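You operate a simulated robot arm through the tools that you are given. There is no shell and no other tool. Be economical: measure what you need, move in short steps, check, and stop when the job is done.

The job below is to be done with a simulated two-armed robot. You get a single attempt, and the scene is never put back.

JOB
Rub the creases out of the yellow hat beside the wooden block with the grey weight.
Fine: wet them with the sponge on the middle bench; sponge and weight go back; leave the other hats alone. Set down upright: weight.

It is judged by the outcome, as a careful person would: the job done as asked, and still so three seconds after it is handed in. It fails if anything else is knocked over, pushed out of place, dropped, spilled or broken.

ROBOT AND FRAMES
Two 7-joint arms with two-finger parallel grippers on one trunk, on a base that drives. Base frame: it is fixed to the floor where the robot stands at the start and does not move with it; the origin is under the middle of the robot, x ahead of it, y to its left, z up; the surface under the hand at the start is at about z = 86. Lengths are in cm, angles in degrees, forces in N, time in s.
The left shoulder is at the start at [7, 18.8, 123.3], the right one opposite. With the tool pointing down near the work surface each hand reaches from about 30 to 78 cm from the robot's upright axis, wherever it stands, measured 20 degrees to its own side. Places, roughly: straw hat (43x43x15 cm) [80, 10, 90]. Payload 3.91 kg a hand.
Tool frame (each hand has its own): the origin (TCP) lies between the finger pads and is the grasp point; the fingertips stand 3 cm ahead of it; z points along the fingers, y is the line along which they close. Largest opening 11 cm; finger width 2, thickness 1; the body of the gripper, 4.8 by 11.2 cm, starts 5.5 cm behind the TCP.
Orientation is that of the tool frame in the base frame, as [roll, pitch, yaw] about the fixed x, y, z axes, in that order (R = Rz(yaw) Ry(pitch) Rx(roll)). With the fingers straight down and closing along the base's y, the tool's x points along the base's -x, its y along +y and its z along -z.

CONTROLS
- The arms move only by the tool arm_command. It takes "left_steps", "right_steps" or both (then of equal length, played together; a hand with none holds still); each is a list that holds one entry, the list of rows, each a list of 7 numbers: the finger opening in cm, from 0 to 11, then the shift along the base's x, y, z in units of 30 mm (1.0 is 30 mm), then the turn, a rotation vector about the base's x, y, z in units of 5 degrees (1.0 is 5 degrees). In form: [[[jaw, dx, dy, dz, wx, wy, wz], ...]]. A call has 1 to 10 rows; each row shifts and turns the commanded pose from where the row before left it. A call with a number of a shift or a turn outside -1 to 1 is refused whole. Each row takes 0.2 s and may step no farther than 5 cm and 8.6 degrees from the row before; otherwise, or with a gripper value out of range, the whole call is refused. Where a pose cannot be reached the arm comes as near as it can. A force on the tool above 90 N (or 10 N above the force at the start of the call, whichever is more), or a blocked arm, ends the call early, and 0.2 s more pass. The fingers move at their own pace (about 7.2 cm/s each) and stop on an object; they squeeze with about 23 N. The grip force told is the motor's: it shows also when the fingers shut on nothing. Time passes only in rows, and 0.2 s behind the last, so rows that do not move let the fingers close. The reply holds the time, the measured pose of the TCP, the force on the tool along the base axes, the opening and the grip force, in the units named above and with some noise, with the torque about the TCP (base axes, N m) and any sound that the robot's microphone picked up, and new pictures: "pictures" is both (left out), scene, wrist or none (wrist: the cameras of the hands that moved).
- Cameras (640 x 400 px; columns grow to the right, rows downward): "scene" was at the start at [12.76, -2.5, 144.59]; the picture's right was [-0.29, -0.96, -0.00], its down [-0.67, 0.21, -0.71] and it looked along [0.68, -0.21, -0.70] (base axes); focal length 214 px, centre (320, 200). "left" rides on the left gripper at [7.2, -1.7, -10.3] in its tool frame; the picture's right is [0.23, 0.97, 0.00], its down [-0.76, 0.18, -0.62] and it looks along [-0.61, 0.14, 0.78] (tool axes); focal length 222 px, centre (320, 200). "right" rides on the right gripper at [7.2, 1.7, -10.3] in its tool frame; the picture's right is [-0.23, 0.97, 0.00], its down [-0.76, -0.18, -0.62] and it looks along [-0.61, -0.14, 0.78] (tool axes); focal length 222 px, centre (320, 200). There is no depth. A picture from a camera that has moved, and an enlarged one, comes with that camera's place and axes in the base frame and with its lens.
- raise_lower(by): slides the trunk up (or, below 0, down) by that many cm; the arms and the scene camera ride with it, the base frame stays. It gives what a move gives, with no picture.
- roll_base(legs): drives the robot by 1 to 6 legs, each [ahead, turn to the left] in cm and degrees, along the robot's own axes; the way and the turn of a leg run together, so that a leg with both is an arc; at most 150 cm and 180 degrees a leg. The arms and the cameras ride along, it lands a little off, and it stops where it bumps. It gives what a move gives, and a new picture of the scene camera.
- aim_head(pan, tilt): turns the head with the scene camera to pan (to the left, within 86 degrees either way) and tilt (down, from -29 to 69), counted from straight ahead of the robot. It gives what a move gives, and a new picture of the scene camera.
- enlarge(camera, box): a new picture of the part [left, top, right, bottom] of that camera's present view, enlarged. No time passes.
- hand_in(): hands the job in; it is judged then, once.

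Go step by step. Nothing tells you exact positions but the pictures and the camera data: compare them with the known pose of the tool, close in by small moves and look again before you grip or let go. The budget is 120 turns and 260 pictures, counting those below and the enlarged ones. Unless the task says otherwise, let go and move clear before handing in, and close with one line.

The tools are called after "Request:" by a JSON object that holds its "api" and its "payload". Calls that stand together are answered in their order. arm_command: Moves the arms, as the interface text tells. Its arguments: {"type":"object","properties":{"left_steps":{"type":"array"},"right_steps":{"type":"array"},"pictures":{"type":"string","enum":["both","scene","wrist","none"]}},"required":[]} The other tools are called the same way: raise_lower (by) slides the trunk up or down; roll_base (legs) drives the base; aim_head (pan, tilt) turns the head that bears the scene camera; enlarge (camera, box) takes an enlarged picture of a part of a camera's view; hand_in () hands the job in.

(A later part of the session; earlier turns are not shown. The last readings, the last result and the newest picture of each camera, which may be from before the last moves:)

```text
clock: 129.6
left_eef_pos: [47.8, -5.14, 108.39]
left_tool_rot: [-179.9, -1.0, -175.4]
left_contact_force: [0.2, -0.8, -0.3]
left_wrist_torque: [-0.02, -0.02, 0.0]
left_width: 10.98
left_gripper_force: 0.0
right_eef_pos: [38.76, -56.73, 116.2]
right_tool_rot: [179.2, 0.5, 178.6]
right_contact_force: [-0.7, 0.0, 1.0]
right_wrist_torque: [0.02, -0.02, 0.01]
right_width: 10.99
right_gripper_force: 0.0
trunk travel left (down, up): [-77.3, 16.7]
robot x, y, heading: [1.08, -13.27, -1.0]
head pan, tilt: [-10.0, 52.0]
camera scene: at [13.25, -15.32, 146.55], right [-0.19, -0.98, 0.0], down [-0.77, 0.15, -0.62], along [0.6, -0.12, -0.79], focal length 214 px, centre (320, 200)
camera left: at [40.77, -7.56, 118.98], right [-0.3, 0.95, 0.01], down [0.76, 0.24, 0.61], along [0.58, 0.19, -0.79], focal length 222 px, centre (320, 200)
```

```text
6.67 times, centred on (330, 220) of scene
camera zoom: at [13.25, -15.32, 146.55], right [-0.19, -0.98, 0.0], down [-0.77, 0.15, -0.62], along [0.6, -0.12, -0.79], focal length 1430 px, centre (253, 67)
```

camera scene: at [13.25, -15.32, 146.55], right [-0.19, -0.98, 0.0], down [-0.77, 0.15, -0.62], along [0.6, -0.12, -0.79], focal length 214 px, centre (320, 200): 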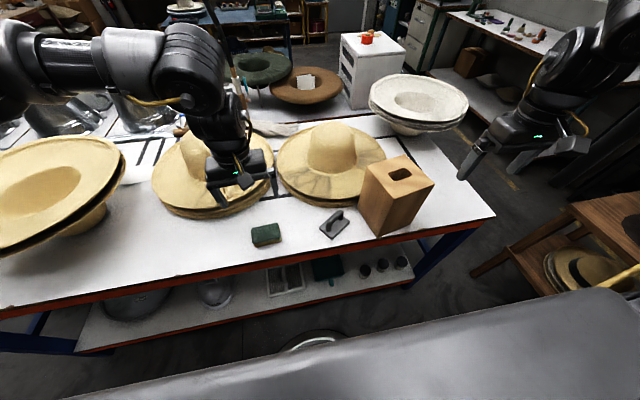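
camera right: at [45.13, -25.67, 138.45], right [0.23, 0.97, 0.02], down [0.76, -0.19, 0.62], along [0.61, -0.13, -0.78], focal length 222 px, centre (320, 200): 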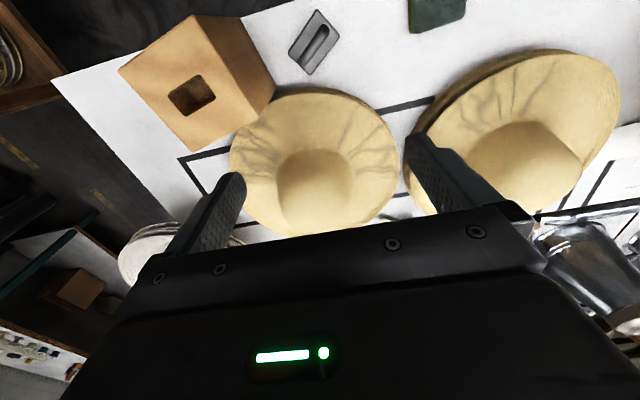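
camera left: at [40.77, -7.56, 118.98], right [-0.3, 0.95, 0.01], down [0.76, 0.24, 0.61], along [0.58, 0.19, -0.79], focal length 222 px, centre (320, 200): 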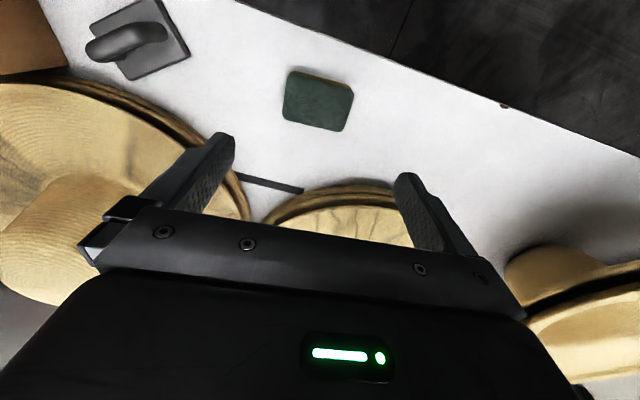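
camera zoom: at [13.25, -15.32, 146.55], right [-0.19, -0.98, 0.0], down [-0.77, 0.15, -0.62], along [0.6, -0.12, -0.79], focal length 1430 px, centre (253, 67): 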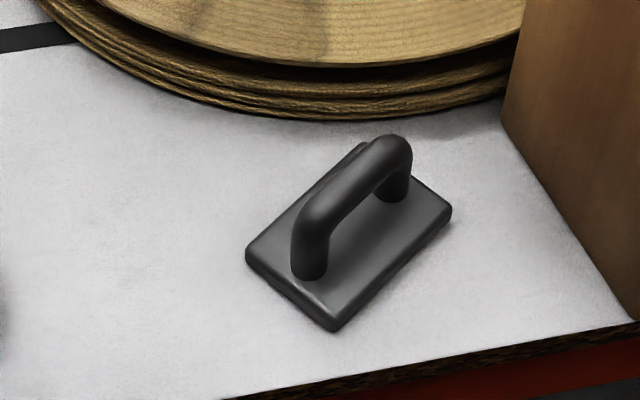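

The weight's plate is centred at [47.5, -27]. Its handle runs at -55°, with the bar at about z=90, so the fingers should close at 35° (yaw ≈125). I'll move the left hand aside, turn the base 10° right, and bring the right hand toward the weight.

Request:
{"api": "arm_command", "payload": {"left_steps": [[[11, 0, 0.8, 0.7, 0, 0, 0], [11, 0, 0.8, 0.7, 0, 0, 0], [11, 0, 0.8, 0.7, 0, 0, 0], [11, 0, 0.8, 0.7, 0, 0, 0], [11, 0, 0.8, 0.7, 0, 0, 0], [11, 0, 0.8, 0.7, 0, 0, 0]]], "right_steps": [[[8, 0, 0, 0.5, 0, 0, 0], [8, 0, 0, 0.5, 0, 0, 0], [8, 0, 0, 0, 0, 0, 0], [8, 0, 0, 0, 0, 0, 0], [8, 0, 0, 0, 0, 0, 0], [8, 0, 0, 0, 0, 0, 0]]], "pictures": "none"}}

Request:
{"api": "roll_base", "payload": {"legs": [[0, -10]]}}

Request:
{"api": "arm_command", "payload": {"right_steps": [[[8, 0.8, 0.9, 0, 0, 0, -0.8], [8, 0.8, 0.9, 0, 0, 0, -0.8], [8, 0.8, 0.9, 0, 0, 0, -0.8], [8, 0.8, 0.9, 0, 0, 0, -0.8], [8, 0.5, 0.9, 0, 0, 0, -0.8], [8, 0, 0.9, 0, 0, 0, -0.8], [8, 0, 0.9, 0, 0, 0, -0.8], [8, 0, 0.9, 0, 0, 0, -0.8]]]}}

```text
clock: 131.0
left_eef_pos: [45.32, 6.47, 120.29]
left_tool_rot: [-179.9, -1.0, -175.2]
left_contact_force: [-0.9, -0.2, -0.4]
left_wrist_torque: [-0.03, -0.01, 0.01]
left_width: 11.0
left_gripper_force: 0.1
left hand out of reach, approached as far as the arm can: row 5, 6
right_eef_pos: [38.68, -56.72, 119.06]
right_tool_rot: [179.2, 0.5, 178.6]
right_contact_force: [-0.4, 0.2, 0.8]
right_wrist_torque: [0.01, 0.0, -0.01]
right_width: 7.97
right_gripper_force: 0.2
trunk travel left (down, up): [-77.3, 16.7]
robot x, y, heading: [0.86, -13.7, -1.5]
head pan, tilt: [-10.0, 52.0]
```

```text
clock: 132.1
left_eef_pos: [48.3, -1.59, 120.3]
left_tool_rot: [180.0, -1.1, 174.8]
left_contact_force: [0.1, 0.7, -0.4]
left_wrist_torque: [0.0, -0.03, 0.0]
left_width: 10.97
left_gripper_force: 0.0
right_eef_pos: [30.74, -62.54, 119.17]
right_tool_rot: [179.3, 0.6, 168.6]
right_contact_force: [-0.1, 0.0, -0.4]
right_wrist_torque: [0.04, -0.04, 0.0]
right_width: 8.01
right_gripper_force: 0.1
trunk travel left (down, up): [-77.3, 16.7]
robot x, y, heading: [1.17, -13.46, -11.2]
head pan, tilt: [-10.0, 52.0]
camera scene: at [12.91, -17.32, 146.55], right [-0.36, -0.93, 0.0], down [-0.74, 0.28, -0.62], along [0.57, -0.22, -0.79], focal length 214 px, centre (320, 200)
```

scene: 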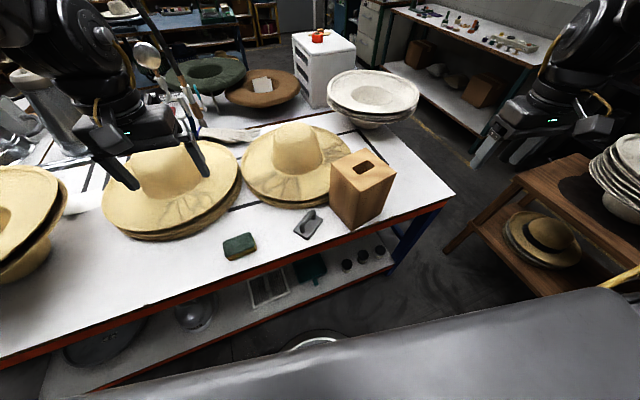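

```text
clock: 133.9
left_eef_pos: [48.13, -1.54, 120.28]
left_tool_rot: [179.9, -0.9, 174.8]
left_contact_force: [-1.3, -0.5, 0.2]
left_wrist_torque: [-0.02, -0.02, -0.02]
left_width: 11.02
left_gripper_force: 0.0
right_eef_pos: [36.96, -60.2, 126.24]
right_tool_rot: [179.2, 0.6, 139.3]
right_contact_force: [-0.3, 0.8, -0.1]
right_wrist_torque: [-0.03, -0.04, 0.0]
right_width: 8.0
right_gripper_force: 0.0
right hand out of reach, approached as far as the arm can: row 4, 5, 6, 7, 8
trunk travel left (down, up): [-77.3, 16.7]
robot x, y, heading: [0.81, -13.88, -11.0]
head pan, tilt: [-10.0, 52.0]
camera scene: at [12.65, -17.31, 146.57], right [-0.36, -0.93, 0.0], down [-0.73, 0.28, -0.62], along [0.58, -0.22, -0.79], focal length 214 px, centre (320, 200)
camera right: at [32.46, -54.31, 136.46], right [0.81, 0.59, 0.02], down [0.45, -0.63, 0.63], along [0.38, -0.5, -0.78], focal length 222 px, centre (320, 200)
```

scene: 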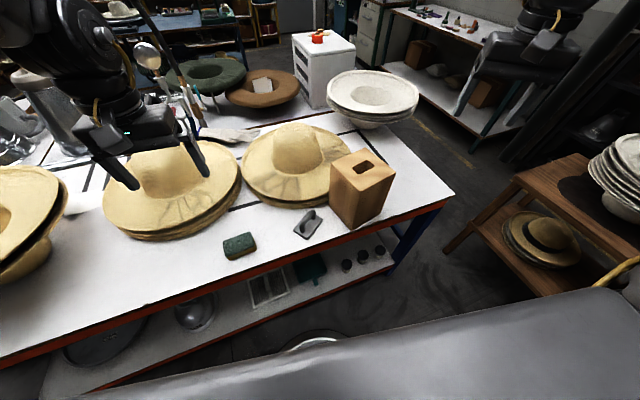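
right: 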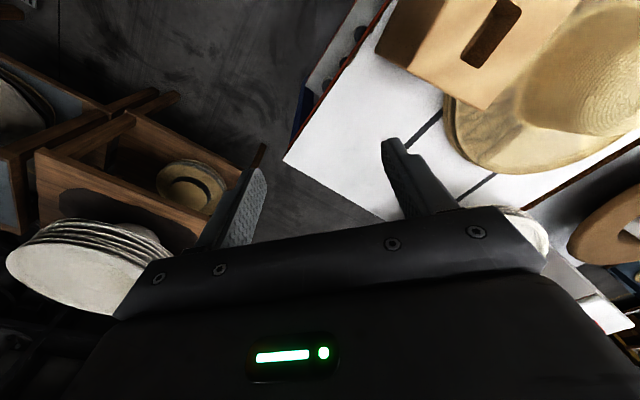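

The right arm dislikes negative yaw (both arms prefer positive). So I'll use the left hand, with the base at about [1, 11] heading -70°, where yaw 125 comes naturally.

Request:
{"api": "roll_base", "payload": {"legs": [[0, -79], [-25, 0], [0, 20]]}}

Request:
{"api": "aim_head", "payload": {"pan": 35, "tilt": 50}}

```text
clock: 140.2
left_eef_pos: [35.83, -22.66, 120.28]
left_tool_rot: [179.8, -1.1, 116.0]
left_contact_force: [0.8, -0.4, -0.7]
left_wrist_torque: [0.0, 0.0, 0.01]
left_width: 10.99
left_gripper_force: 0.0
right_eef_pos: [-20.26, -43.58, 126.05]
right_tool_rot: [179.1, 0.5, 80.4]
right_contact_force: [0.0, -1.1, 0.3]
right_wrist_torque: [0.03, -0.04, 0.0]
right_width: 7.99
right_gripper_force: 0.1
trunk travel left (down, up): [-77.3, 16.7]
robot x, y, heading: [0.88, 11.53, -70.0]
head pan, tilt: [-10.0, 52.0]
camera scene: at [3.86, -0.69, 146.54], right [-0.98, -0.17, 0.0], down [-0.14, 0.78, -0.62], along [0.11, -0.61, -0.79], focal length 214 px, centre (320, 200)
```

scene: 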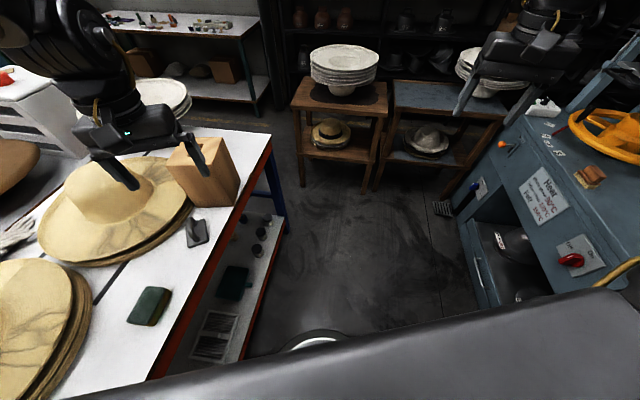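

```text
clock: 141.3
left_eef_pos: [35.79, -22.63, 120.34]
left_tool_rot: [-180.0, -1.0, 115.9]
left_contact_force: [-0.6, 0.2, 0.3]
left_wrist_torque: [0.02, -0.03, 0.01]
left_width: 11.0
left_gripper_force: 0.0
right_eef_pos: [-20.17, -43.43, 126.19]
right_tool_rot: [179.1, 0.5, 80.4]
right_contact_force: [-0.3, -0.2, 0.4]
right_wrist_torque: [0.01, -0.01, 0.0]
right_width: 7.99
right_gripper_force: 0.0
trunk travel left (down, up): [-77.3, 16.7]
robot x, y, heading: [1.1, 12.15, -69.9]
head pan, tilt: [35.0, 50.0]
camera scene: at [8.97, 2.36, 146.82], right [-0.57, -0.82, 0.0], down [-0.63, 0.44, -0.64], along [0.53, -0.37, -0.77], focal length 214 px, centre (320, 200)
```

scene: 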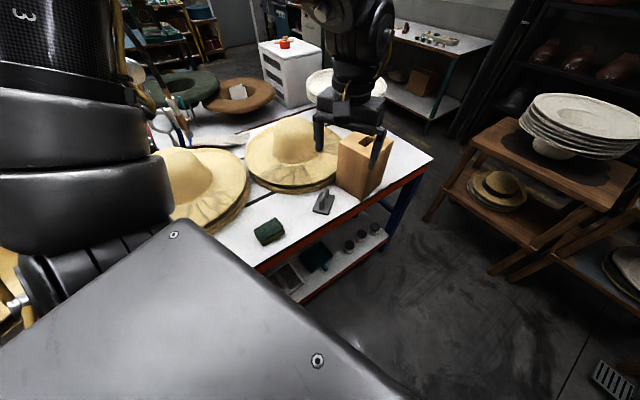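

The left hand is close already. Move over the weight at [47.5, -27], yaw 125, and descend to z≈104.

Request:
{"api": "arm_command", "payload": {"left_steps": [[[6, 0.8, -0.3, -0.5, 0, 0, 0.4], [6, 0.8, -0.3, -0.5, 0, 0, 0.4], [6, 0.8, -0.3, -0.5, 0, 0, 0.4], [6, 0.8, -0.3, -0.5, 0, 0, 0.4], [6, 0.7, -0.26, -0.5, 0, 0, 0.2], [6, 0, 0, -1, 0, 0, 0], [6, 0, 0, -1, 0, 0, 0], [6, 0, 0, -1, 0, 0, 0], [6, 0, 0, 0, 0, 0, 0]]]}}

Request:
{"api": "enlarge", "payload": {"camera": "left", "box": [200, 20, 440, 220]}}

```text
clock: 143.3
left_eef_pos: [41.07, -25.22, 102.82]
left_tool_rot: [-179.9, -0.9, 125.1]
left_contact_force: [-0.2, 0.3, 0.6]
left_wrist_torque: [0.01, -0.01, -0.01]
left_width: 6.0
left_gripper_force: 0.1
left hand out of reach, approached as far as the arm can: row 1, 2, 3, 4, 5
right_eef_pos: [-20.18, -43.53, 126.08]
right_tool_rot: [179.2, 0.6, 80.4]
right_contact_force: [-0.8, -0.4, -0.4]
right_wrist_torque: [0.0, 0.02, -0.02]
right_width: 8.0
right_gripper_force: 0.1
trunk travel left (down, up): [-77.3, 16.7]
robot x, y, heading: [1.26, 12.04, -70.1]
head pan, tilt: [35.0, 50.0]
camera scene: at [8.98, 2.43, 146.82], right [-0.57, -0.82, 0.0], down [-0.63, 0.44, -0.64], along [0.53, -0.37, -0.77], focal length 214 px, centre (320, 200)
camera left: at [35.55, -20.6, 113.32], right [0.67, 0.74, 0.0], down [0.59, -0.53, 0.61], along [0.46, -0.41, -0.79], focal length 222 px, centre (320, 200)
```

scene: 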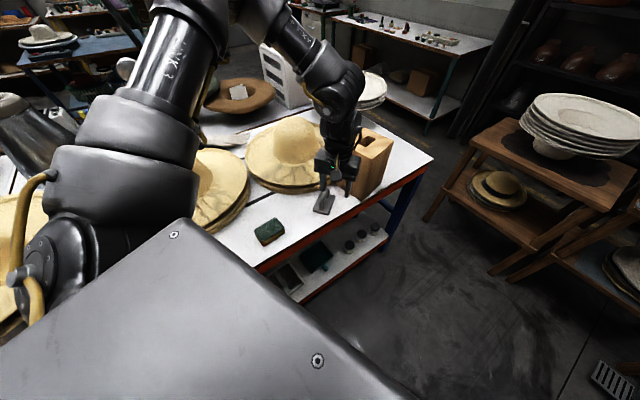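
left: 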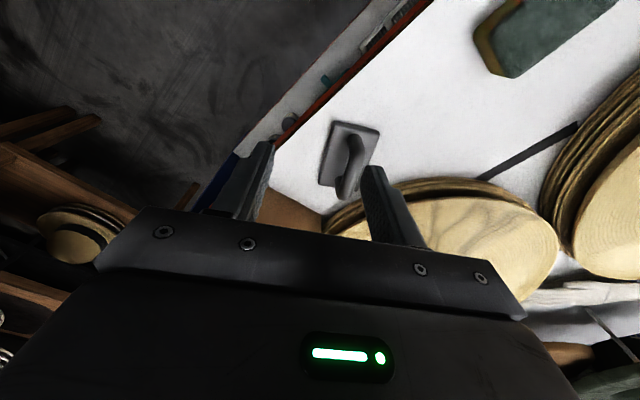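

```text
2.00 times, centred on (320, 120) of left
camera zoom: at [35.55, -20.6, 113.32], right [0.67, 0.74, 0.0], down [0.59, -0.53, 0.61], along [0.46, -0.41, -0.79], focal length 444 px, centre (320, 360)
```

zoom: 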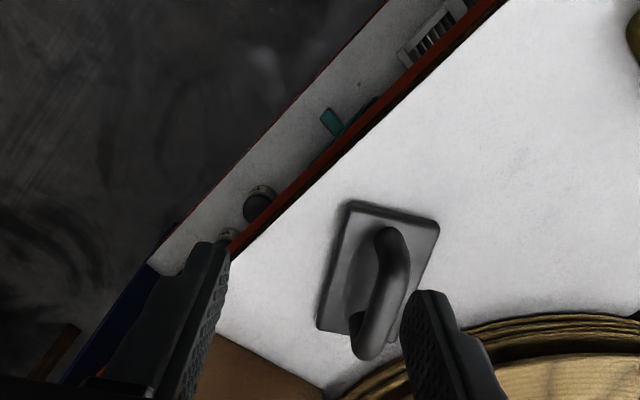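

Now slide over to the weight at this lower height.

Request:
{"api": "arm_command", "payload": {"left_steps": [[[6, 0.5, -0.15, -0.2, 0, 0, 0], [6, 0.5, -0.15, -0.2, 0, 0, 0], [6, 0.5, -0.15, 0, 0, 0, 0], [6, 0.5, -0.1, 0, 0, 0, 0], [6, 0.1, 0, 0, 0, 0, 0], [6, 0, 0, 0, 0, 0, 0]]], "pictures": "wrist"}}

Request:
{"api": "enlarge", "payload": {"camera": "left", "box": [200, 20, 440, 220]}}

```text
clock: 144.7
left_eef_pos: [41.29, -25.24, 102.29]
left_tool_rot: [179.9, -0.9, 125.2]
left_contact_force: [0.4, -0.3, 0.2]
left_wrist_torque: [-0.04, -0.03, -0.03]
left_width: 6.0
left_gripper_force: 0.1
left hand out of reach, approached as far as the arm can: row 1, 2, 3, 4, 5
right_eef_pos: [-20.07, -43.52, 126.2]
right_tool_rot: [179.1, 0.5, 80.6]
right_contact_force: [0.3, 0.1, 0.7]
right_wrist_torque: [0.0, 0.0, 0.0]
right_width: 7.99
right_gripper_force: 0.1
trunk travel left (down, up): [-77.3, 16.7]
robot x, y, heading: [1.0, 11.51, -70.1]
head pan, tilt: [35.0, 50.0]
camera left: at [35.67, -20.66, 112.67], right [0.67, 0.75, 0.01], down [0.59, -0.53, 0.61], along [0.46, -0.4, -0.79], focal length 222 px, centre (320, 200)
```

left: 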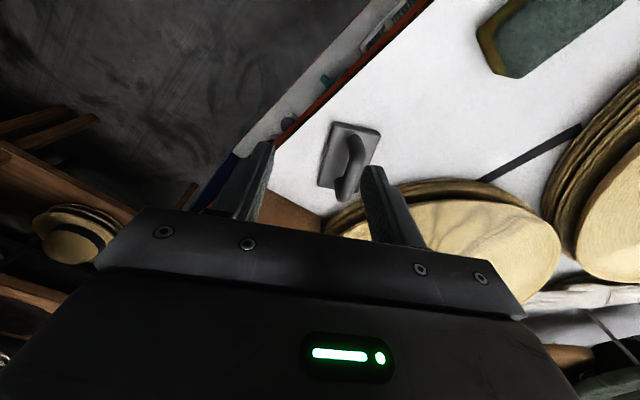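

```text
2.00 times, centred on (320, 120) of left
camera zoom: at [35.67, -20.66, 112.67], right [0.67, 0.75, 0.01], down [0.59, -0.53, 0.61], along [0.46, -0.4, -0.79], focal length 444 px, centre (320, 360)
```

zoom: 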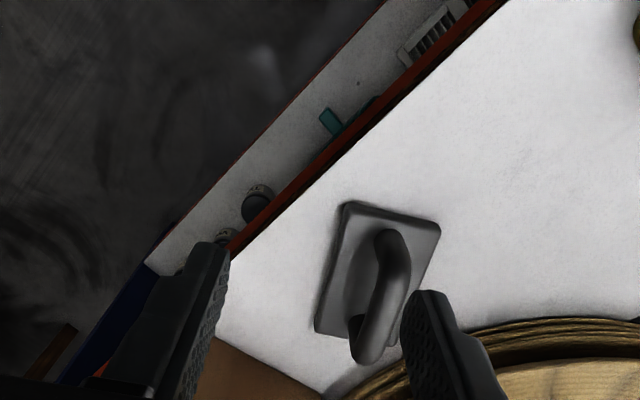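

The left arm's limit depends on yaw versus direction from the shoulder. I'll raise the hand and bring the base to about [9, -2], heading -70°, which puts the left shoulder nearer the weight.

Request:
{"api": "arm_command", "payload": {"left_steps": [[[6, -0.4, 0.3, 0.6, 0, 0, 0], [6, -0.6, 0.3, 0.8, 0, 0, 0], [6, -0.6, 0.3, 1, 0, 0, 0], [6, -0.6, 0.3, 1, 0, 0, 0], [6, -0.4, 0.3, 1, 0, 0, 0], [6, 0, 0, 1, 0, 0, 0], [6, 0, 0, 1, 0, 0, 0]]], "pictures": "none"}}

Request:
{"api": "roll_base", "payload": {"legs": [[0, 11], [16, 0], [0, -11]]}}

```text
clock: 146.3
left_eef_pos: [33.42, -20.62, 121.45]
left_tool_rot: [-180.0, -1.0, 125.0]
left_contact_force: [0.1, 0.5, -0.3]
left_wrist_torque: [-0.01, -0.01, 0.0]
left_width: 5.97
left_gripper_force: 0.1
right_eef_pos: [-20.24, -43.45, 126.1]
right_tool_rot: [179.3, 0.5, 80.5]
right_contact_force: [0.2, -0.6, -0.1]
right_wrist_torque: [0.02, 0.02, 0.02]
right_width: 8.0
right_gripper_force: 0.0
trunk travel left (down, up): [-77.3, 16.7]
robot x, y, heading: [1.14, 11.52, -70.1]
head pan, tilt: [35.0, 50.0]
```

```text
clock: 149.2
left_eef_pos: [41.98, -34.13, 121.56]
left_tool_rot: [180.0, -1.0, 125.4]
left_contact_force: [0.9, 0.3, -1.0]
left_wrist_torque: [-0.05, -0.03, 0.01]
left_width: 6.03
left_gripper_force: 0.0
right_eef_pos: [-11.24, -57.37, 126.12]
right_tool_rot: [179.1, 0.5, 80.9]
right_contact_force: [-0.1, 0.4, -0.2]
right_wrist_torque: [0.0, -0.01, 0.04]
right_width: 7.99
right_gripper_force: 0.1
trunk travel left (down, up): [-77.3, 16.7]
robot x, y, heading: [9.23, -2.02, -69.5]
head pan, tilt: [35.0, 50.0]
camera scene: at [17.48, -11.24, 146.8], right [-0.57, -0.82, 0.0], down [-0.63, 0.43, -0.64], along [0.53, -0.36, -0.77], focal length 214 px, centre (320, 200)
```

scene: 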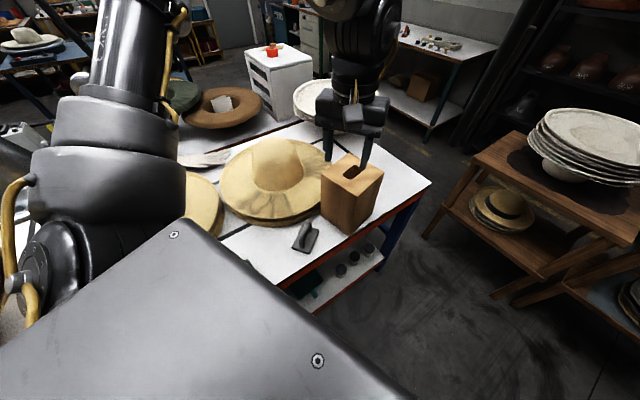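

Now move above the weight and descend.

Request:
{"api": "arm_command", "payload": {"left_steps": [[[6, 0.45, 0.6, 0, 0, 0, 0], [6, 0.45, 0.6, 0, 0, 0, 0], [6, 0.45, 0.6, -0.4, 0, 0, 0], [6, 0.45, 0.6, -0.8, 0, 0, 0], [6, 0, 0, -1, 0, 0, 0], [6, 0, 0, -1, 0, 0, 0], [6, 0, 0, -1, 0, 0, 0], [6, 0, 0, -1, 0, 0, 0], [6, 0, 0, 0, 0, 0, 0]]]}}

Request:
{"api": "enlarge", "payload": {"camera": "left", "box": [200, 20, 440, 220]}}

```text
clock: 151.2
left_eef_pos: [47.39, -26.66, 106.03]
left_tool_rot: [-180.0, -1.0, 125.4]
left_contact_force: [0.6, 0.2, -0.3]
left_wrist_torque: [-0.02, -0.04, 0.02]
left_width: 6.0
left_gripper_force: 0.0
right_eef_pos: [-11.48, -57.4, 126.13]
right_tool_rot: [179.2, 0.5, 80.9]
right_contact_force: [-0.7, -0.2, -0.3]
right_wrist_torque: [-0.01, 0.01, 0.0]
right_width: 8.03
right_gripper_force: 0.0
trunk travel left (down, up): [-77.3, 16.7]
robot x, y, heading: [9.45, -1.85, -69.5]
head pan, tilt: [35.0, 50.0]
camera scene: at [17.32, -11.12, 146.82], right [-0.57, -0.82, 0.0], down [-0.63, 0.43, -0.64], along [0.53, -0.36, -0.77], focal length 214 px, centre (320, 200)
camera left: at [41.82, -22.16, 116.5], right [0.66, 0.75, 0.0], down [0.59, -0.53, 0.61], along [0.46, -0.4, -0.79], focal length 222 px, centre (320, 200)
```

scene: 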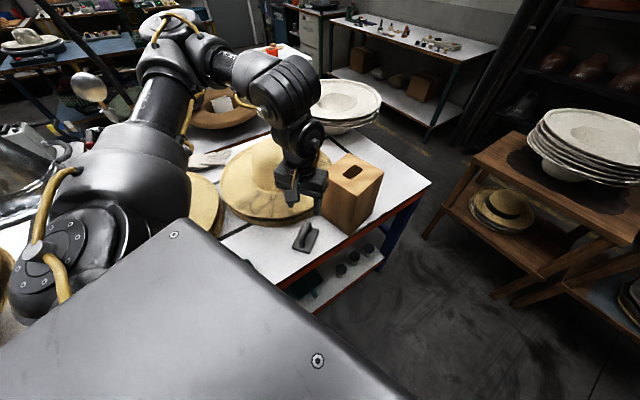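
left: 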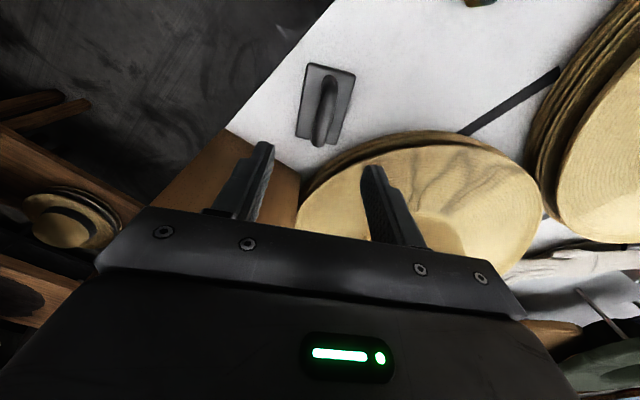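

```text
2.00 times, centred on (320, 120) of left
camera zoom: at [41.82, -22.16, 116.5], right [0.66, 0.75, 0.0], down [0.59, -0.53, 0.61], along [0.46, -0.4, -0.79], focal length 444 px, centre (320, 360)
```

zoom: 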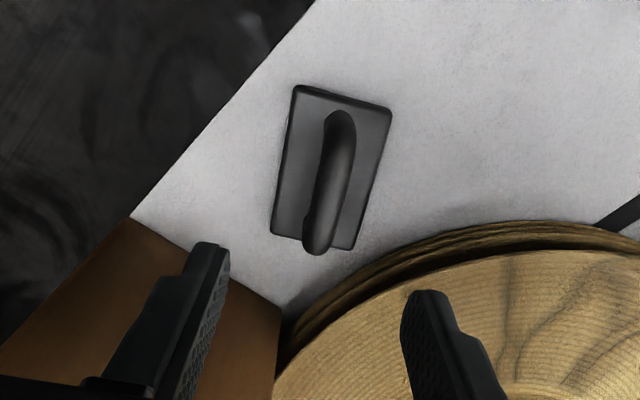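

Aligned. Descend to z≈91 around the handle.

Request:
{"api": "arm_command", "payload": {"left_steps": [[[6, 0.13, -0.05, -1, 0, 0, 0], [6, 0, 0, -1, 0, 0, 0], [6, 0, 0, -1, 0, 0, 0], [6, 0, 0, -1, 0, 0, 0], [6, 0, 0, -0.6, 0, 0, 0], [6, 0, 0, 0, 0, 0, 0]]], "pictures": "wrist"}}

Request:
{"api": "enlarge", "payload": {"camera": "left", "box": [200, 60, 440, 260]}}

```text
clock: 152.6
left_eef_pos: [47.92, -26.89, 92.09]
left_tool_rot: [-179.9, -1.0, 125.5]
left_contact_force: [0.5, -1.3, 0.9]
left_wrist_torque: [-0.01, 0.02, 0.0]
left_width: 5.99
left_gripper_force: 0.1
right_eef_pos: [-11.41, -57.26, 126.13]
right_tool_rot: [179.1, 0.5, 80.9]
right_contact_force: [0.1, 0.0, -0.2]
right_wrist_torque: [-0.01, 0.03, 0.03]
right_width: 7.99
right_gripper_force: 0.0
trunk travel left (down, up): [-77.3, 16.7]
robot x, y, heading: [9.49, -2.26, -69.5]
head pan, tilt: [35.0, 50.0]
camera left: at [42.32, -22.34, 102.55], right [0.66, 0.75, 0.0], down [0.59, -0.53, 0.61], along [0.46, -0.4, -0.79], focal length 222 px, centre (320, 200)
```

left: 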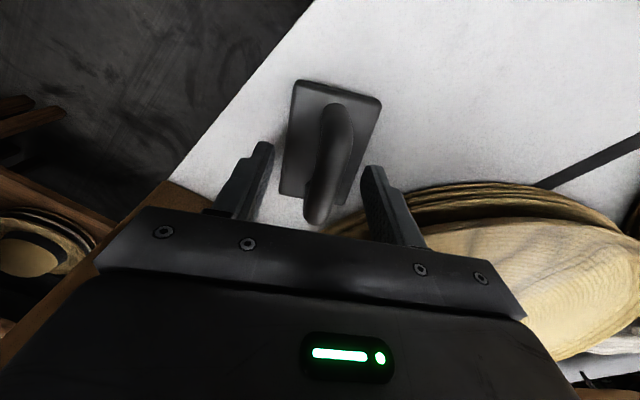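

```text
2.00 times, centred on (320, 160) of left
camera zoom: at [42.32, -22.34, 102.55], right [0.66, 0.75, 0.0], down [0.59, -0.53, 0.61], along [0.46, -0.4, -0.79], focal length 444 px, centre (320, 280)
```

zoom: 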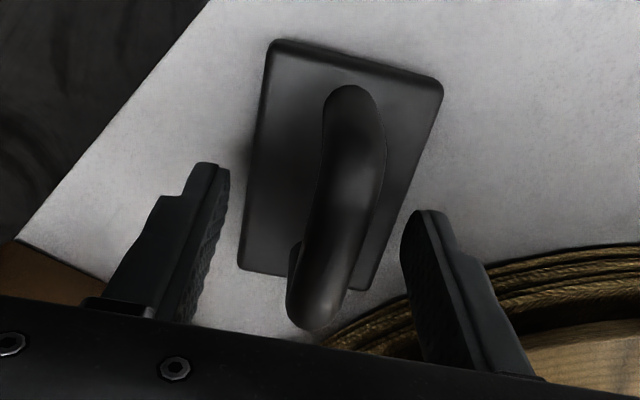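

Fingers straddle the handle. Lower 1.2 cm more and close.

Request:
{"api": "arm_command", "payload": {"left_steps": [[[6, 0, 0, -0.2, 0, 0, 0], [6, 0, 0, -0.2, 0, 0, 0], [6, 0, 0, 0, 0, 0, 0], [0, 0, 0, 0, 0, 0, 0], [0, 0, 0, 0, 0, 0, 0], [0, 0, 0, 0, 0, 0, 0]]], "pictures": "wrist"}}

Request:
{"api": "enlarge", "payload": {"camera": "left", "box": [200, 60, 440, 260]}}

```text
clock: 154.0
left_eef_pos: [47.72, -26.87, 90.9]
left_tool_rot: [-179.9, -0.9, 125.4]
left_contact_force: [0.8, 0.4, -0.6]
left_wrist_torque: [-0.1, -0.09, 0.0]
left_width: 1.76
left_gripper_force: 22.8
right_eef_pos: [-11.34, -57.3, 126.15]
right_tool_rot: [179.3, 0.5, 80.8]
right_contact_force: [-0.2, 0.0, 0.1]
right_wrist_torque: [-0.02, 0.01, 0.0]
right_width: 7.98
right_gripper_force: 0.0
trunk travel left (down, up): [-77.3, 16.7]
robot x, y, heading: [9.45, -1.85, -69.2]
head pan, tilt: [35.0, 50.0]
camera left: at [42.26, -22.35, 101.36], right [0.66, 0.75, 0.0], down [0.59, -0.53, 0.61], along [0.46, -0.4, -0.79], focal length 222 px, centre (320, 200)
```

left: 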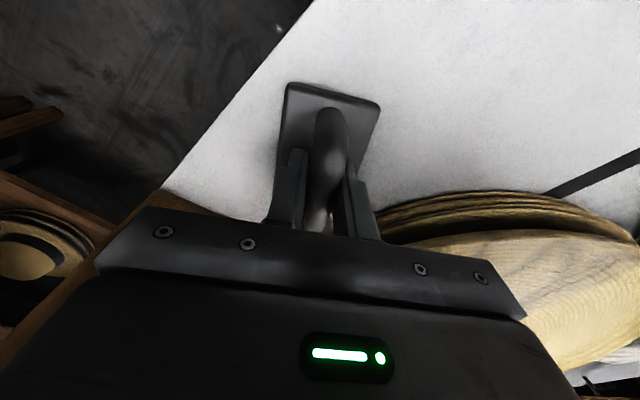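

```text
2.00 times, centred on (320, 160) of left
camera zoom: at [42.26, -22.35, 101.36], right [0.66, 0.75, 0.0], down [0.59, -0.53, 0.61], along [0.46, -0.4, -0.79], focal length 444 px, centre (320, 280)
```

zoom: 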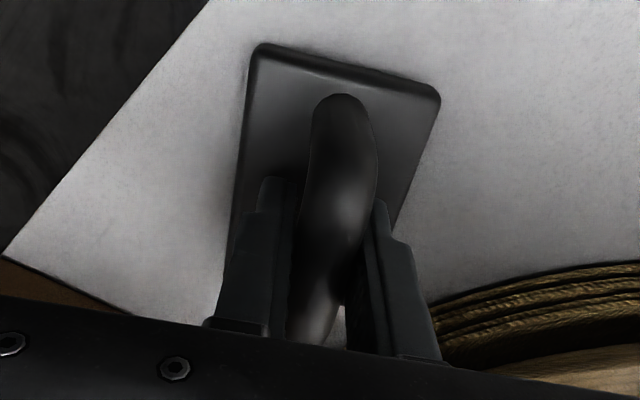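

The handle is gripped (1.76 cm) at [47.7, -26.9, 90.9], yaw 125.4. Lift.

Request:
{"api": "arm_command", "payload": {"left_steps": [[[0, 0, 0, 0.3, 0, 0, 0], [0, 0, 0, 0.5, 0, 0, 0], [0, 0, 0, 0.8, 0, 0, 0], [0, 0, 0, 1, 0, 0, 0], [0, 0, 0, 1, 0, 0, 0], [0, 0, 0, 1, 0, 0, 0], [0, 0, 0, 1, 0, 0, 0], [0, 0, 0, 1, 0, 0, 0], [0, 0, 0, 1, 0, 0, 0], [0, 0, 0, 1, 0, 0, 0]]], "pictures": "both"}}

```text
clock: 156.2
left_eef_pos: [47.73, -26.97, 116.73]
left_tool_rot: [179.9, -1.1, 125.4]
left_contact_force: [-0.1, -0.4, -6.2]
left_wrist_torque: [0.03, -0.02, 0.0]
left_width: 1.73
left_gripper_force: 23.5
right_eef_pos: [-11.41, -57.2, 126.12]
right_tool_rot: [179.2, 0.5, 81.0]
right_contact_force: [-0.4, 0.0, 0.3]
right_wrist_torque: [0.02, -0.02, -0.01]
right_width: 7.97
right_gripper_force: 0.1
trunk travel left (down, up): [-77.3, 16.7]
robot x, y, heading: [9.28, -2.1, -69.5]
head pan, tilt: [35.0, 50.0]
camera scene: at [17.36, -11.1, 146.81], right [-0.57, -0.82, 0.0], down [-0.63, 0.43, -0.64], along [0.53, -0.36, -0.77], focal length 214 px, centre (320, 200)
camera left: at [42.16, -22.37, 127.27], right [0.66, 0.75, 0.0], down [0.59, -0.53, 0.61], along [0.46, -0.4, -0.79], focal length 222 px, centre (320, 200)
```

scene: 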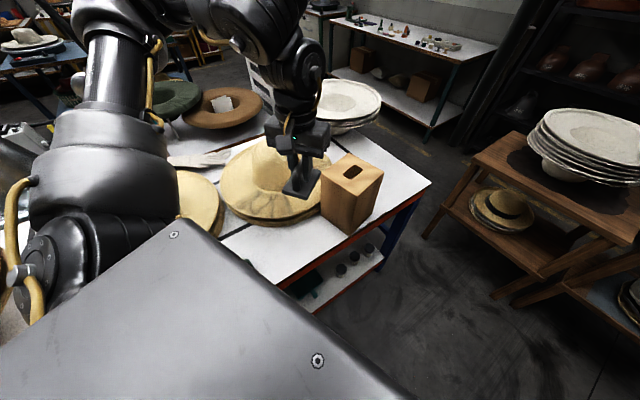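
left: 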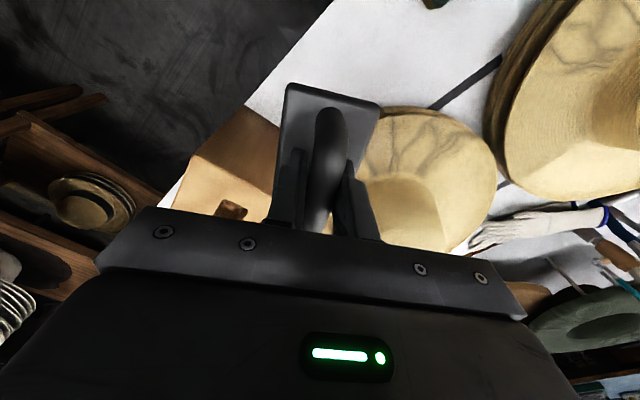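

The weight hangs firmly (about 6 N). I'll turn the base left 30° so the left hand faces the first damp crease sector.

Request:
{"api": "roll_base", "payload": {"legs": [[0, 30]]}}

Request:
{"api": "aim_head", "payload": {"pan": 15, "tilt": 50}}

Request:
{"api": "enlarge", "payload": {"camera": "scene", "box": [240, 120, 420, 250]}}

```text
clock: 158.1
left_eef_pos: [55.07, -4.19, 116.81]
left_tool_rot: [179.9, -1.0, 155.7]
left_contact_force: [1.0, 0.7, -5.9]
left_wrist_torque: [0.01, -0.01, 0.0]
left_width: 1.75
left_gripper_force: 23.4
right_eef_pos: [19.56, -60.17, 126.12]
right_tool_rot: [179.2, 0.5, 111.2]
right_contact_force: [0.2, 0.2, 0.6]
right_wrist_torque: [0.0, 0.02, -0.01]
right_width: 7.99
right_gripper_force: 0.0
trunk travel left (down, up): [-77.3, 16.7]
robot x, y, heading: [9.13, -1.86, -39.3]
head pan, tilt: [35.0, 50.0]
camera scene: at [20.92, -5.86, 146.81], right [-0.07, -1.0, 0.0], down [-0.76, 0.06, -0.64], along [0.64, -0.05, -0.77], focal length 214 px, centre (320, 200)
```

scene: 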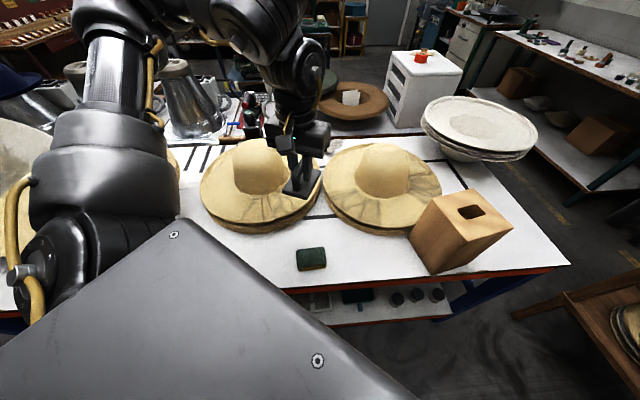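

```text
clock: 158.9
left_eef_pos: [55.22, -4.23, 116.8]
left_tool_rot: [-180.0, -1.0, 155.7]
left_contact_force: [0.2, -0.6, -5.2]
left_wrist_torque: [-0.04, 0.06, 0.02]
left_width: 1.77
left_gripper_force: 22.5
right_eef_pos: [19.52, -60.16, 126.1]
right_tool_rot: [179.2, 0.5, 111.2]
right_contact_force: [0.3, 0.4, 0.0]
right_wrist_torque: [0.02, 0.01, 0.0]
right_width: 7.99
right_gripper_force: 0.1
trunk travel left (down, up): [-77.3, 16.7]
robot x, y, heading: [9.26, -1.95, -39.1]
head pan, tilt: [15.0, 50.0]
camera scene: at [20.32, -8.37, 146.81], right [-0.41, -0.91, 0.0], down [-0.7, 0.31, -0.64], along [0.59, -0.26, -0.77], focal length 214 px, centre (320, 200)
```

scene: 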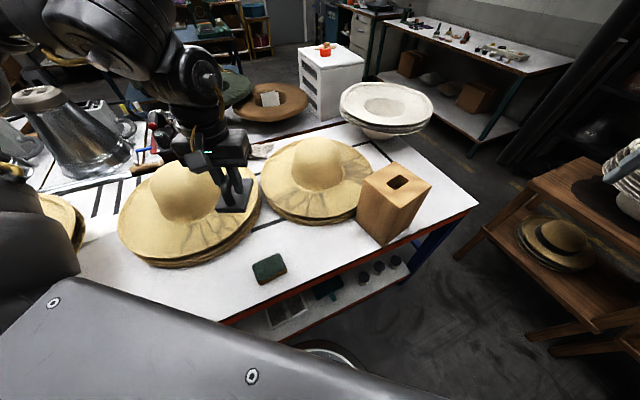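

```text
3.08 times, centred on (330, 185) of scene
camera zoom: at [20.32, -8.37, 146.81], right [-0.41, -0.91, 0.0], down [-0.7, 0.31, -0.64], along [0.59, -0.26, -0.77], focal length 660 px, centre (289, 246)
```

zoom: 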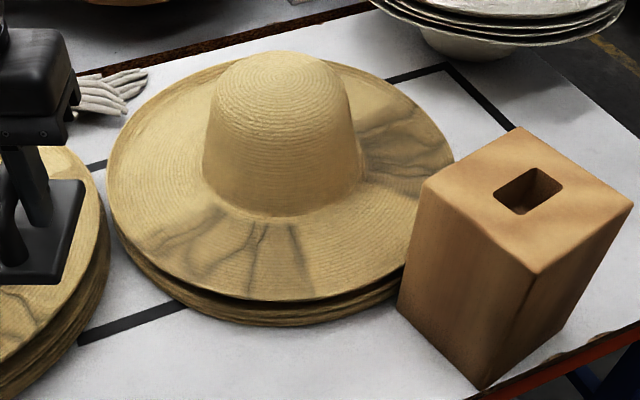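

I can see the damp sectors clearly. Moving the weight over [65, -20.5], tilting it to match the brim.

Request:
{"api": "arm_command", "payload": {"left_steps": [[[0, 0.5, -0.9, 0, 0, 0, 0.5], [0, 0.5, -0.9, 0, 0, 0, 0.5], [0, 0.5, -0.9, -0.5, 0, 0, 0.5], [0, 0.6, -0.9, -0.7, 0.4, 0.3, 0.5], [0, 0.6, -0.9, -0.9, 0.5, 0.4, 0.5], [0, 0.6, -0.9, -0.9, 0.5, 0.4, 0.5], [0, 0, 0, -0.9, 0, 0, 0], [0, 0, 0, -0.9, 0, 0, 0], [0, 0, 0, -0.7, 0, 0, 0], [0, 0, 0, 0, 0, 0, 0]]]}}

```text
clock: 161.1
left_eef_pos: [64.92, -20.47, 100.21]
left_tool_rot: [174.3, -7.9, 171.3]
left_contact_force: [-0.2, 0.3, -6.3]
left_wrist_torque: [0.0, -0.02, 0.01]
left_width: 1.75
left_gripper_force: 22.7
right_eef_pos: [19.43, -60.1, 126.16]
right_tool_rot: [179.2, 0.5, 111.2]
right_contact_force: [-0.2, 0.0, 0.8]
right_wrist_torque: [-0.03, 0.0, -0.01]
right_width: 8.0
right_gripper_force: 0.0
trunk travel left (down, up): [-77.3, 16.7]
robot x, y, heading: [9.58, -2.07, -39.2]
head pan, tilt: [15.0, 50.0]
camera scene: at [20.31, -8.39, 146.81], right [-0.41, -0.91, 0.0], down [-0.7, 0.31, -0.64], along [0.59, -0.26, -0.77], focal length 214 px, centre (320, 200)
camera left: at [58.67, -22.45, 111.23], right [-0.06, 0.99, 0.13], down [0.85, -0.01, 0.53], along [0.52, 0.14, -0.84], focal length 222 px, centre (320, 200)
```

scene: 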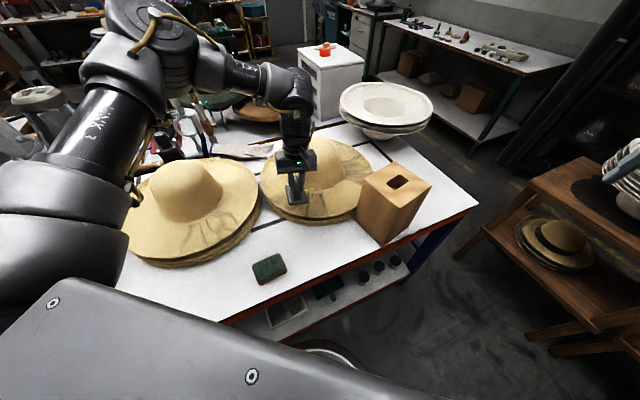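
left: 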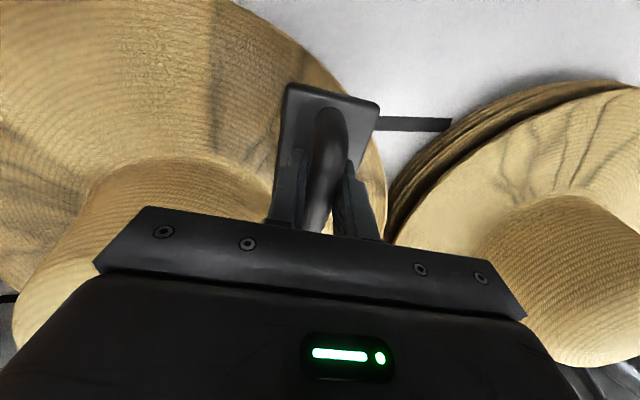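

Lowering onto the brim gently.

Request:
{"api": "arm_command", "payload": {"left_steps": [[[0, 0, 0, -0.6, 0, 0, 0], [0, 0, 0, -0.4, 0, 0, 0], [0, 0, 0, -0.1, 0, 0, 0], [0, 0, 0, 0, 0, 0, 0]]], "pictures": "none"}}

Request:
{"api": "arm_command", "payload": {"left_steps": [[[0, 0, 0, -0.1, 0, 0, 0], [0, 0, 0, -0.1, 0, 0, 0], [0, 0, 0, 0, 0, 0, 0]]], "pictures": "none"}}

```text
clock: 162.1
left_eef_pos: [65.11, -20.52, 96.94]
left_tool_rot: [174.2, -8.0, 171.1]
left_contact_force: [-0.4, -1.0, -5.3]
left_wrist_torque: [-0.01, 0.04, 0.01]
left_width: 1.78
left_gripper_force: 22.5
right_eef_pos: [19.43, -60.3, 126.2]
right_tool_rot: [179.2, 0.3, 111.1]
right_contact_force: [-0.9, -0.7, 0.4]
right_wrist_torque: [-0.01, 0.02, -0.04]
right_width: 8.01
right_gripper_force: 0.1
trunk travel left (down, up): [-77.3, 16.7]
robot x, y, heading: [9.2, -1.92, -39.4]
head pan, tilt: [15.0, 50.0]
```

```text
clock: 162.9
left_eef_pos: [64.95, -20.31, 96.46]
left_tool_rot: [174.4, -7.8, 171.3]
left_contact_force: [1.5, 5.8, 7.5]
left_wrist_torque: [-0.09, -0.49, 0.23]
left_width: 1.77
left_gripper_force: 22.8
right_eef_pos: [19.38, -60.1, 126.22]
right_tool_rot: [179.2, 0.5, 111.3]
right_contact_force: [0.0, -0.9, -0.4]
right_wrist_torque: [-0.01, 0.02, 0.02]
right_width: 8.0
right_gripper_force: 0.1
trunk travel left (down, up): [-77.3, 16.7]
robot x, y, heading: [9.27, -1.78, -39.1]
head pan, tilt: [15.0, 50.0]
```

Contact. I'll relax the tilt slightly and press, then do radial strokes.

Request:
{"api": "arm_command", "payload": {"left_steps": [[[0, 0, 0, 0, 0, -0.5, 0], [0, 0, 0, -0.07, 0, 0, 0], [0, -0.2, 0.25, 0, 0, 0, 0], [0, -0.2, 0.25, 0, 0, 0, 0], [0, 0, 0, 0, 0, 0, 0]]], "pictures": "none"}}

Request:
{"api": "arm_command", "payload": {"left_steps": [[[0, 0.2, -0.25, 0, 0, 0, 0], [0, 0.2, -0.25, 0, 0, 0, 0], [0, 0.2, -0.25, 0, 0, 0, 0], [0, -0.2, 0.25, 0, 0, 0, 0], [0, 0, 0, 0, 0, 0, 0]]]}}

```text
clock: 164.1
left_eef_pos: [63.72, -18.96, 96.23]
left_tool_rot: [174.1, -5.4, 171.1]
left_contact_force: [5.4, -6.0, 18.0]
left_wrist_torque: [-0.04, 0.17, -0.03]
left_width: 1.75
left_gripper_force: 23.3
right_eef_pos: [19.3, -60.26, 126.15]
right_tool_rot: [179.1, 0.4, 111.2]
right_contact_force: [-0.3, 0.1, 0.4]
right_wrist_torque: [-0.03, 0.02, -0.02]
right_width: 8.01
right_gripper_force: 0.1
trunk travel left (down, up): [-77.3, 16.7]
robot x, y, heading: [9.29, -1.96, -39.3]
head pan, tilt: [15.0, 50.0]
```

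```text
clock: 165.3
left_eef_pos: [64.99, -20.62, 96.07]
left_tool_rot: [173.9, -5.3, 171.2]
left_contact_force: [1.3, -3.5, 3.0]
left_wrist_torque: [-0.03, -0.07, -0.05]
left_width: 1.76
left_gripper_force: 23.4
right_eef_pos: [19.37, -60.28, 126.18]
right_tool_rot: [179.2, 0.5, 111.3]
right_contact_force: [0.3, 0.1, 0.9]
right_wrist_torque: [-0.01, 0.02, -0.01]
right_width: 8.0
right_gripper_force: 0.1
trunk travel left (down, up): [-77.3, 16.7]
robot x, y, heading: [9.49, -1.92, -39.1]
head pan, tilt: [15.0, 50.0]
camera scene: at [20.18, -8.47, 146.81], right [-0.41, -0.91, 0.0], down [-0.7, 0.31, -0.64], along [0.59, -0.26, -0.77], focal length 214 px, centre (320, 200)
camera left: at [58.25, -22.46, 106.88], right [-0.07, 0.99, 0.12], down [0.83, -0.02, 0.56], along [0.56, 0.14, -0.82], focal length 222 px, centre (320, 200)
```

scene: 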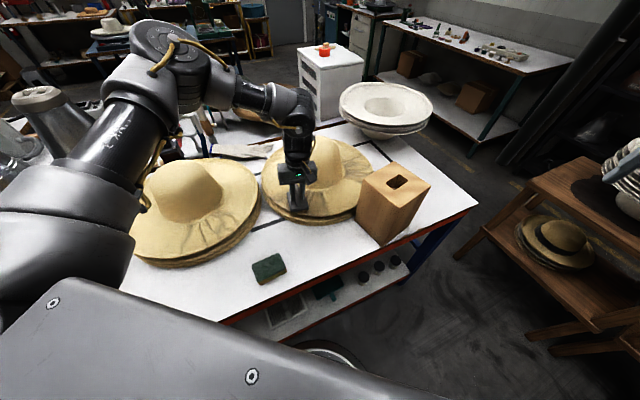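
left: 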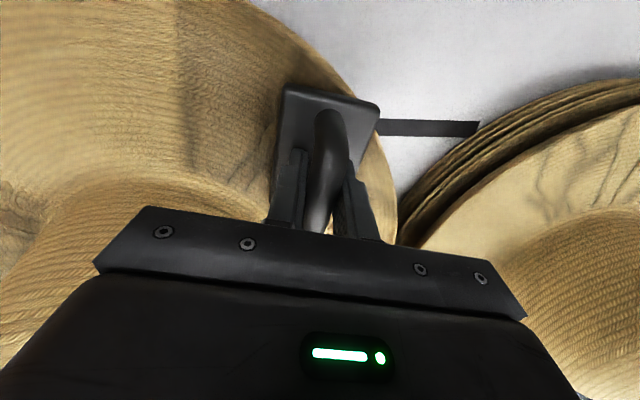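

Request:
{"api": "enlarge", "payload": {"camera": "left", "box": [100, 20, 420, 230]}}

```text
1.90 times, centred on (260, 125) of left
camera zoom: at [58.25, -22.46, 106.88], right [-0.07, 0.99, 0.12], down [0.83, -0.02, 0.56], along [0.56, 0.14, -0.82], focal length 423 px, centre (434, 343)
```

zoom: 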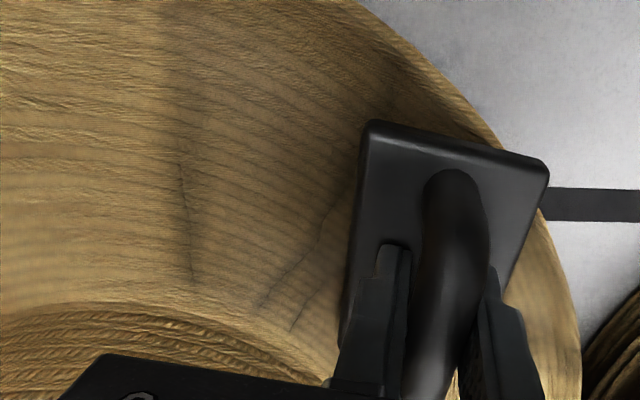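

Creases still remain toward the crown and the front. I'll stroke inward here, then lift and move to the next radial position.

Request:
{"api": "arm_command", "payload": {"left_steps": [[[0, 0.25, -0.33, -0.05, 0, 0, 0], [0, 0.25, -0.33, -0.02, 0, 0, 0], [0, -0.25, 0.33, 0, 0, 0, 0], [0, 0.25, -0.33, 0, 0, 0, 0], [0, 0, 0, 0, 0, 0, 0]]], "pictures": "none"}}

Request:
{"api": "arm_command", "payload": {"left_steps": [[[0, 0, 0, 0.4, 0, 0, 0], [0, -0.6, -0.3, 0, 0, 0, 0], [0, -0.3, -0.3, 0, 0, 0, 0], [0, 0, 0, -0.4, 0, 0, 0], [0, 0, 0, 0, 0, 0, 0]]], "pictures": "wrist"}}

```text
clock: 166.5
left_eef_pos: [66.36, -22.18, 96.16]
left_tool_rot: [173.9, -5.3, 171.3]
left_contact_force: [-4.8, 4.6, 8.3]
left_wrist_torque: [-0.24, -0.36, 0.06]
left_width: 1.75
left_gripper_force: 22.9
right_eef_pos: [19.3, -60.09, 126.22]
right_tool_rot: [179.1, 0.4, 111.3]
right_contact_force: [-0.2, 1.0, 0.5]
right_wrist_torque: [0.0, -0.01, 0.0]
right_width: 8.0
right_gripper_force: 0.1
trunk travel left (down, up): [-77.3, 16.7]
robot x, y, heading: [9.43, -2.05, -39.0]
head pan, tilt: [15.0, 50.0]
```

```text
clock: 167.7
left_eef_pos: [63.77, -24.43, 96.28]
left_tool_rot: [174.0, -5.3, 171.2]
left_contact_force: [2.7, -1.8, 14.6]
left_wrist_torque: [0.05, 0.46, 0.02]
left_width: 1.76
left_gripper_force: 23.0
right_eef_pos: [19.34, -60.12, 126.08]
right_tool_rot: [179.1, 0.5, 111.3]
right_contact_force: [-0.4, 0.3, -0.7]
right_wrist_torque: [0.03, 0.04, -0.01]
right_width: 7.99
right_gripper_force: 0.0
trunk travel left (down, up): [-77.3, 16.7]
robot x, y, heading: [9.73, -2.35, -39.1]
head pan, tilt: [15.0, 50.0]
camera left: at [57.05, -26.29, 106.89], right [-0.07, 0.99, 0.12], down [0.82, -0.01, 0.57], along [0.56, 0.14, -0.82], focal length 222 px, centre (320, 200)
```

left: 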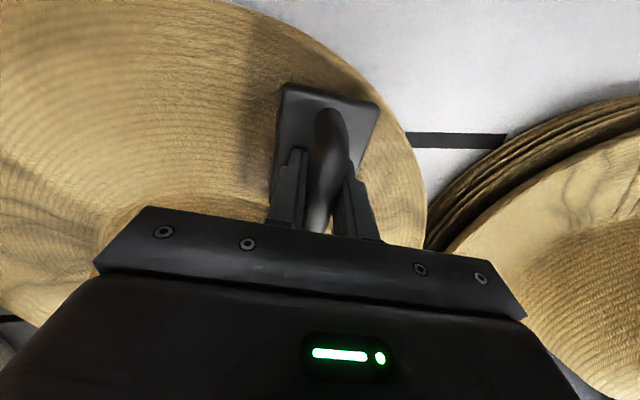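

Stroke radially here, out and back.

Request:
{"api": "arm_command", "payload": {"left_steps": [[[0, 0, 0, 0, 0, 0.4, 0], [0, -0.3, 0.25, 0, 0, 0, 0], [0, -0.3, 0.25, 0.02, 0, 0, 0], [0, -0.3, 0.25, 0.02, 0, 0, 0], [0, 0.3, -0.25, 0, 0, 0, 0], [0, 0.3, -0.25, -0.02, 0, 0, 0], [0, 0.3, -0.25, -0.02, 0, 0, 0], [0, 0, 0, 0, 0, 0, 0]]], "pictures": "none"}}

Request:
{"api": "arm_command", "payload": {"left_steps": [[[0, 0, 0, 0.4, 0, 0, 0], [0, -0.3, -0.5, 0, 0, 0, 0], [0, -0.3, -0.5, 0, -0.3, 0.2, 0], [0, 0, 0, -0.38, 0, 0, 0], [0, 0, 0, 0, 0, 0, 0]]], "pictures": "wrist"}}

```text
clock: 169.5
left_eef_pos: [63.54, -23.82, 96.19]
left_tool_rot: [174.2, -7.4, 171.3]
left_contact_force: [-10.4, 9.2, 17.3]
left_wrist_torque: [-0.38, -0.37, -0.01]
left_width: 1.76
left_gripper_force: 22.9
right_eef_pos: [19.07, -60.02, 126.25]
right_tool_rot: [179.1, 0.6, 111.3]
right_contact_force: [-0.6, 0.3, 0.1]
right_wrist_torque: [0.01, -0.01, -0.01]
right_width: 8.0
right_gripper_force: 0.0
trunk travel left (down, up): [-77.3, 16.7]
robot x, y, heading: [9.56, -1.77, -39.3]
head pan, tilt: [15.0, 50.0]
```

```text
clock: 170.7
left_eef_pos: [62.07, -27.1, 96.28]
left_tool_rot: [176.1, -8.0, 170.8]
left_contact_force: [-0.1, 1.1, 9.0]
left_wrist_torque: [-0.38, -0.53, 0.04]
left_width: 1.76
left_gripper_force: 23.2
right_eef_pos: [19.31, -60.18, 126.09]
right_tool_rot: [179.1, 0.5, 111.2]
right_contact_force: [0.5, -0.2, 1.1]
right_wrist_torque: [0.04, 0.01, 0.01]
right_width: 7.99
right_gripper_force: 0.0
trunk travel left (down, up): [-77.3, 16.7]
robot x, y, heading: [9.62, -1.9, -39.3]
head pan, tilt: [15.0, 50.0]
camera left: at [55.82, -28.81, 107.34], right [-0.06, 0.99, 0.1], down [0.85, 0.0, 0.52], along [0.52, 0.12, -0.85], focal length 222 px, centre (320, 200)
```

left: 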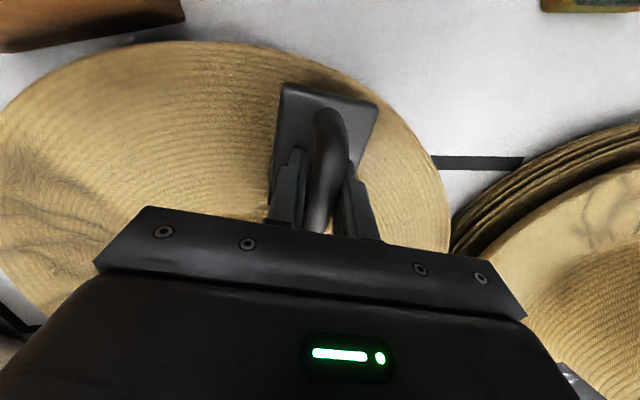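

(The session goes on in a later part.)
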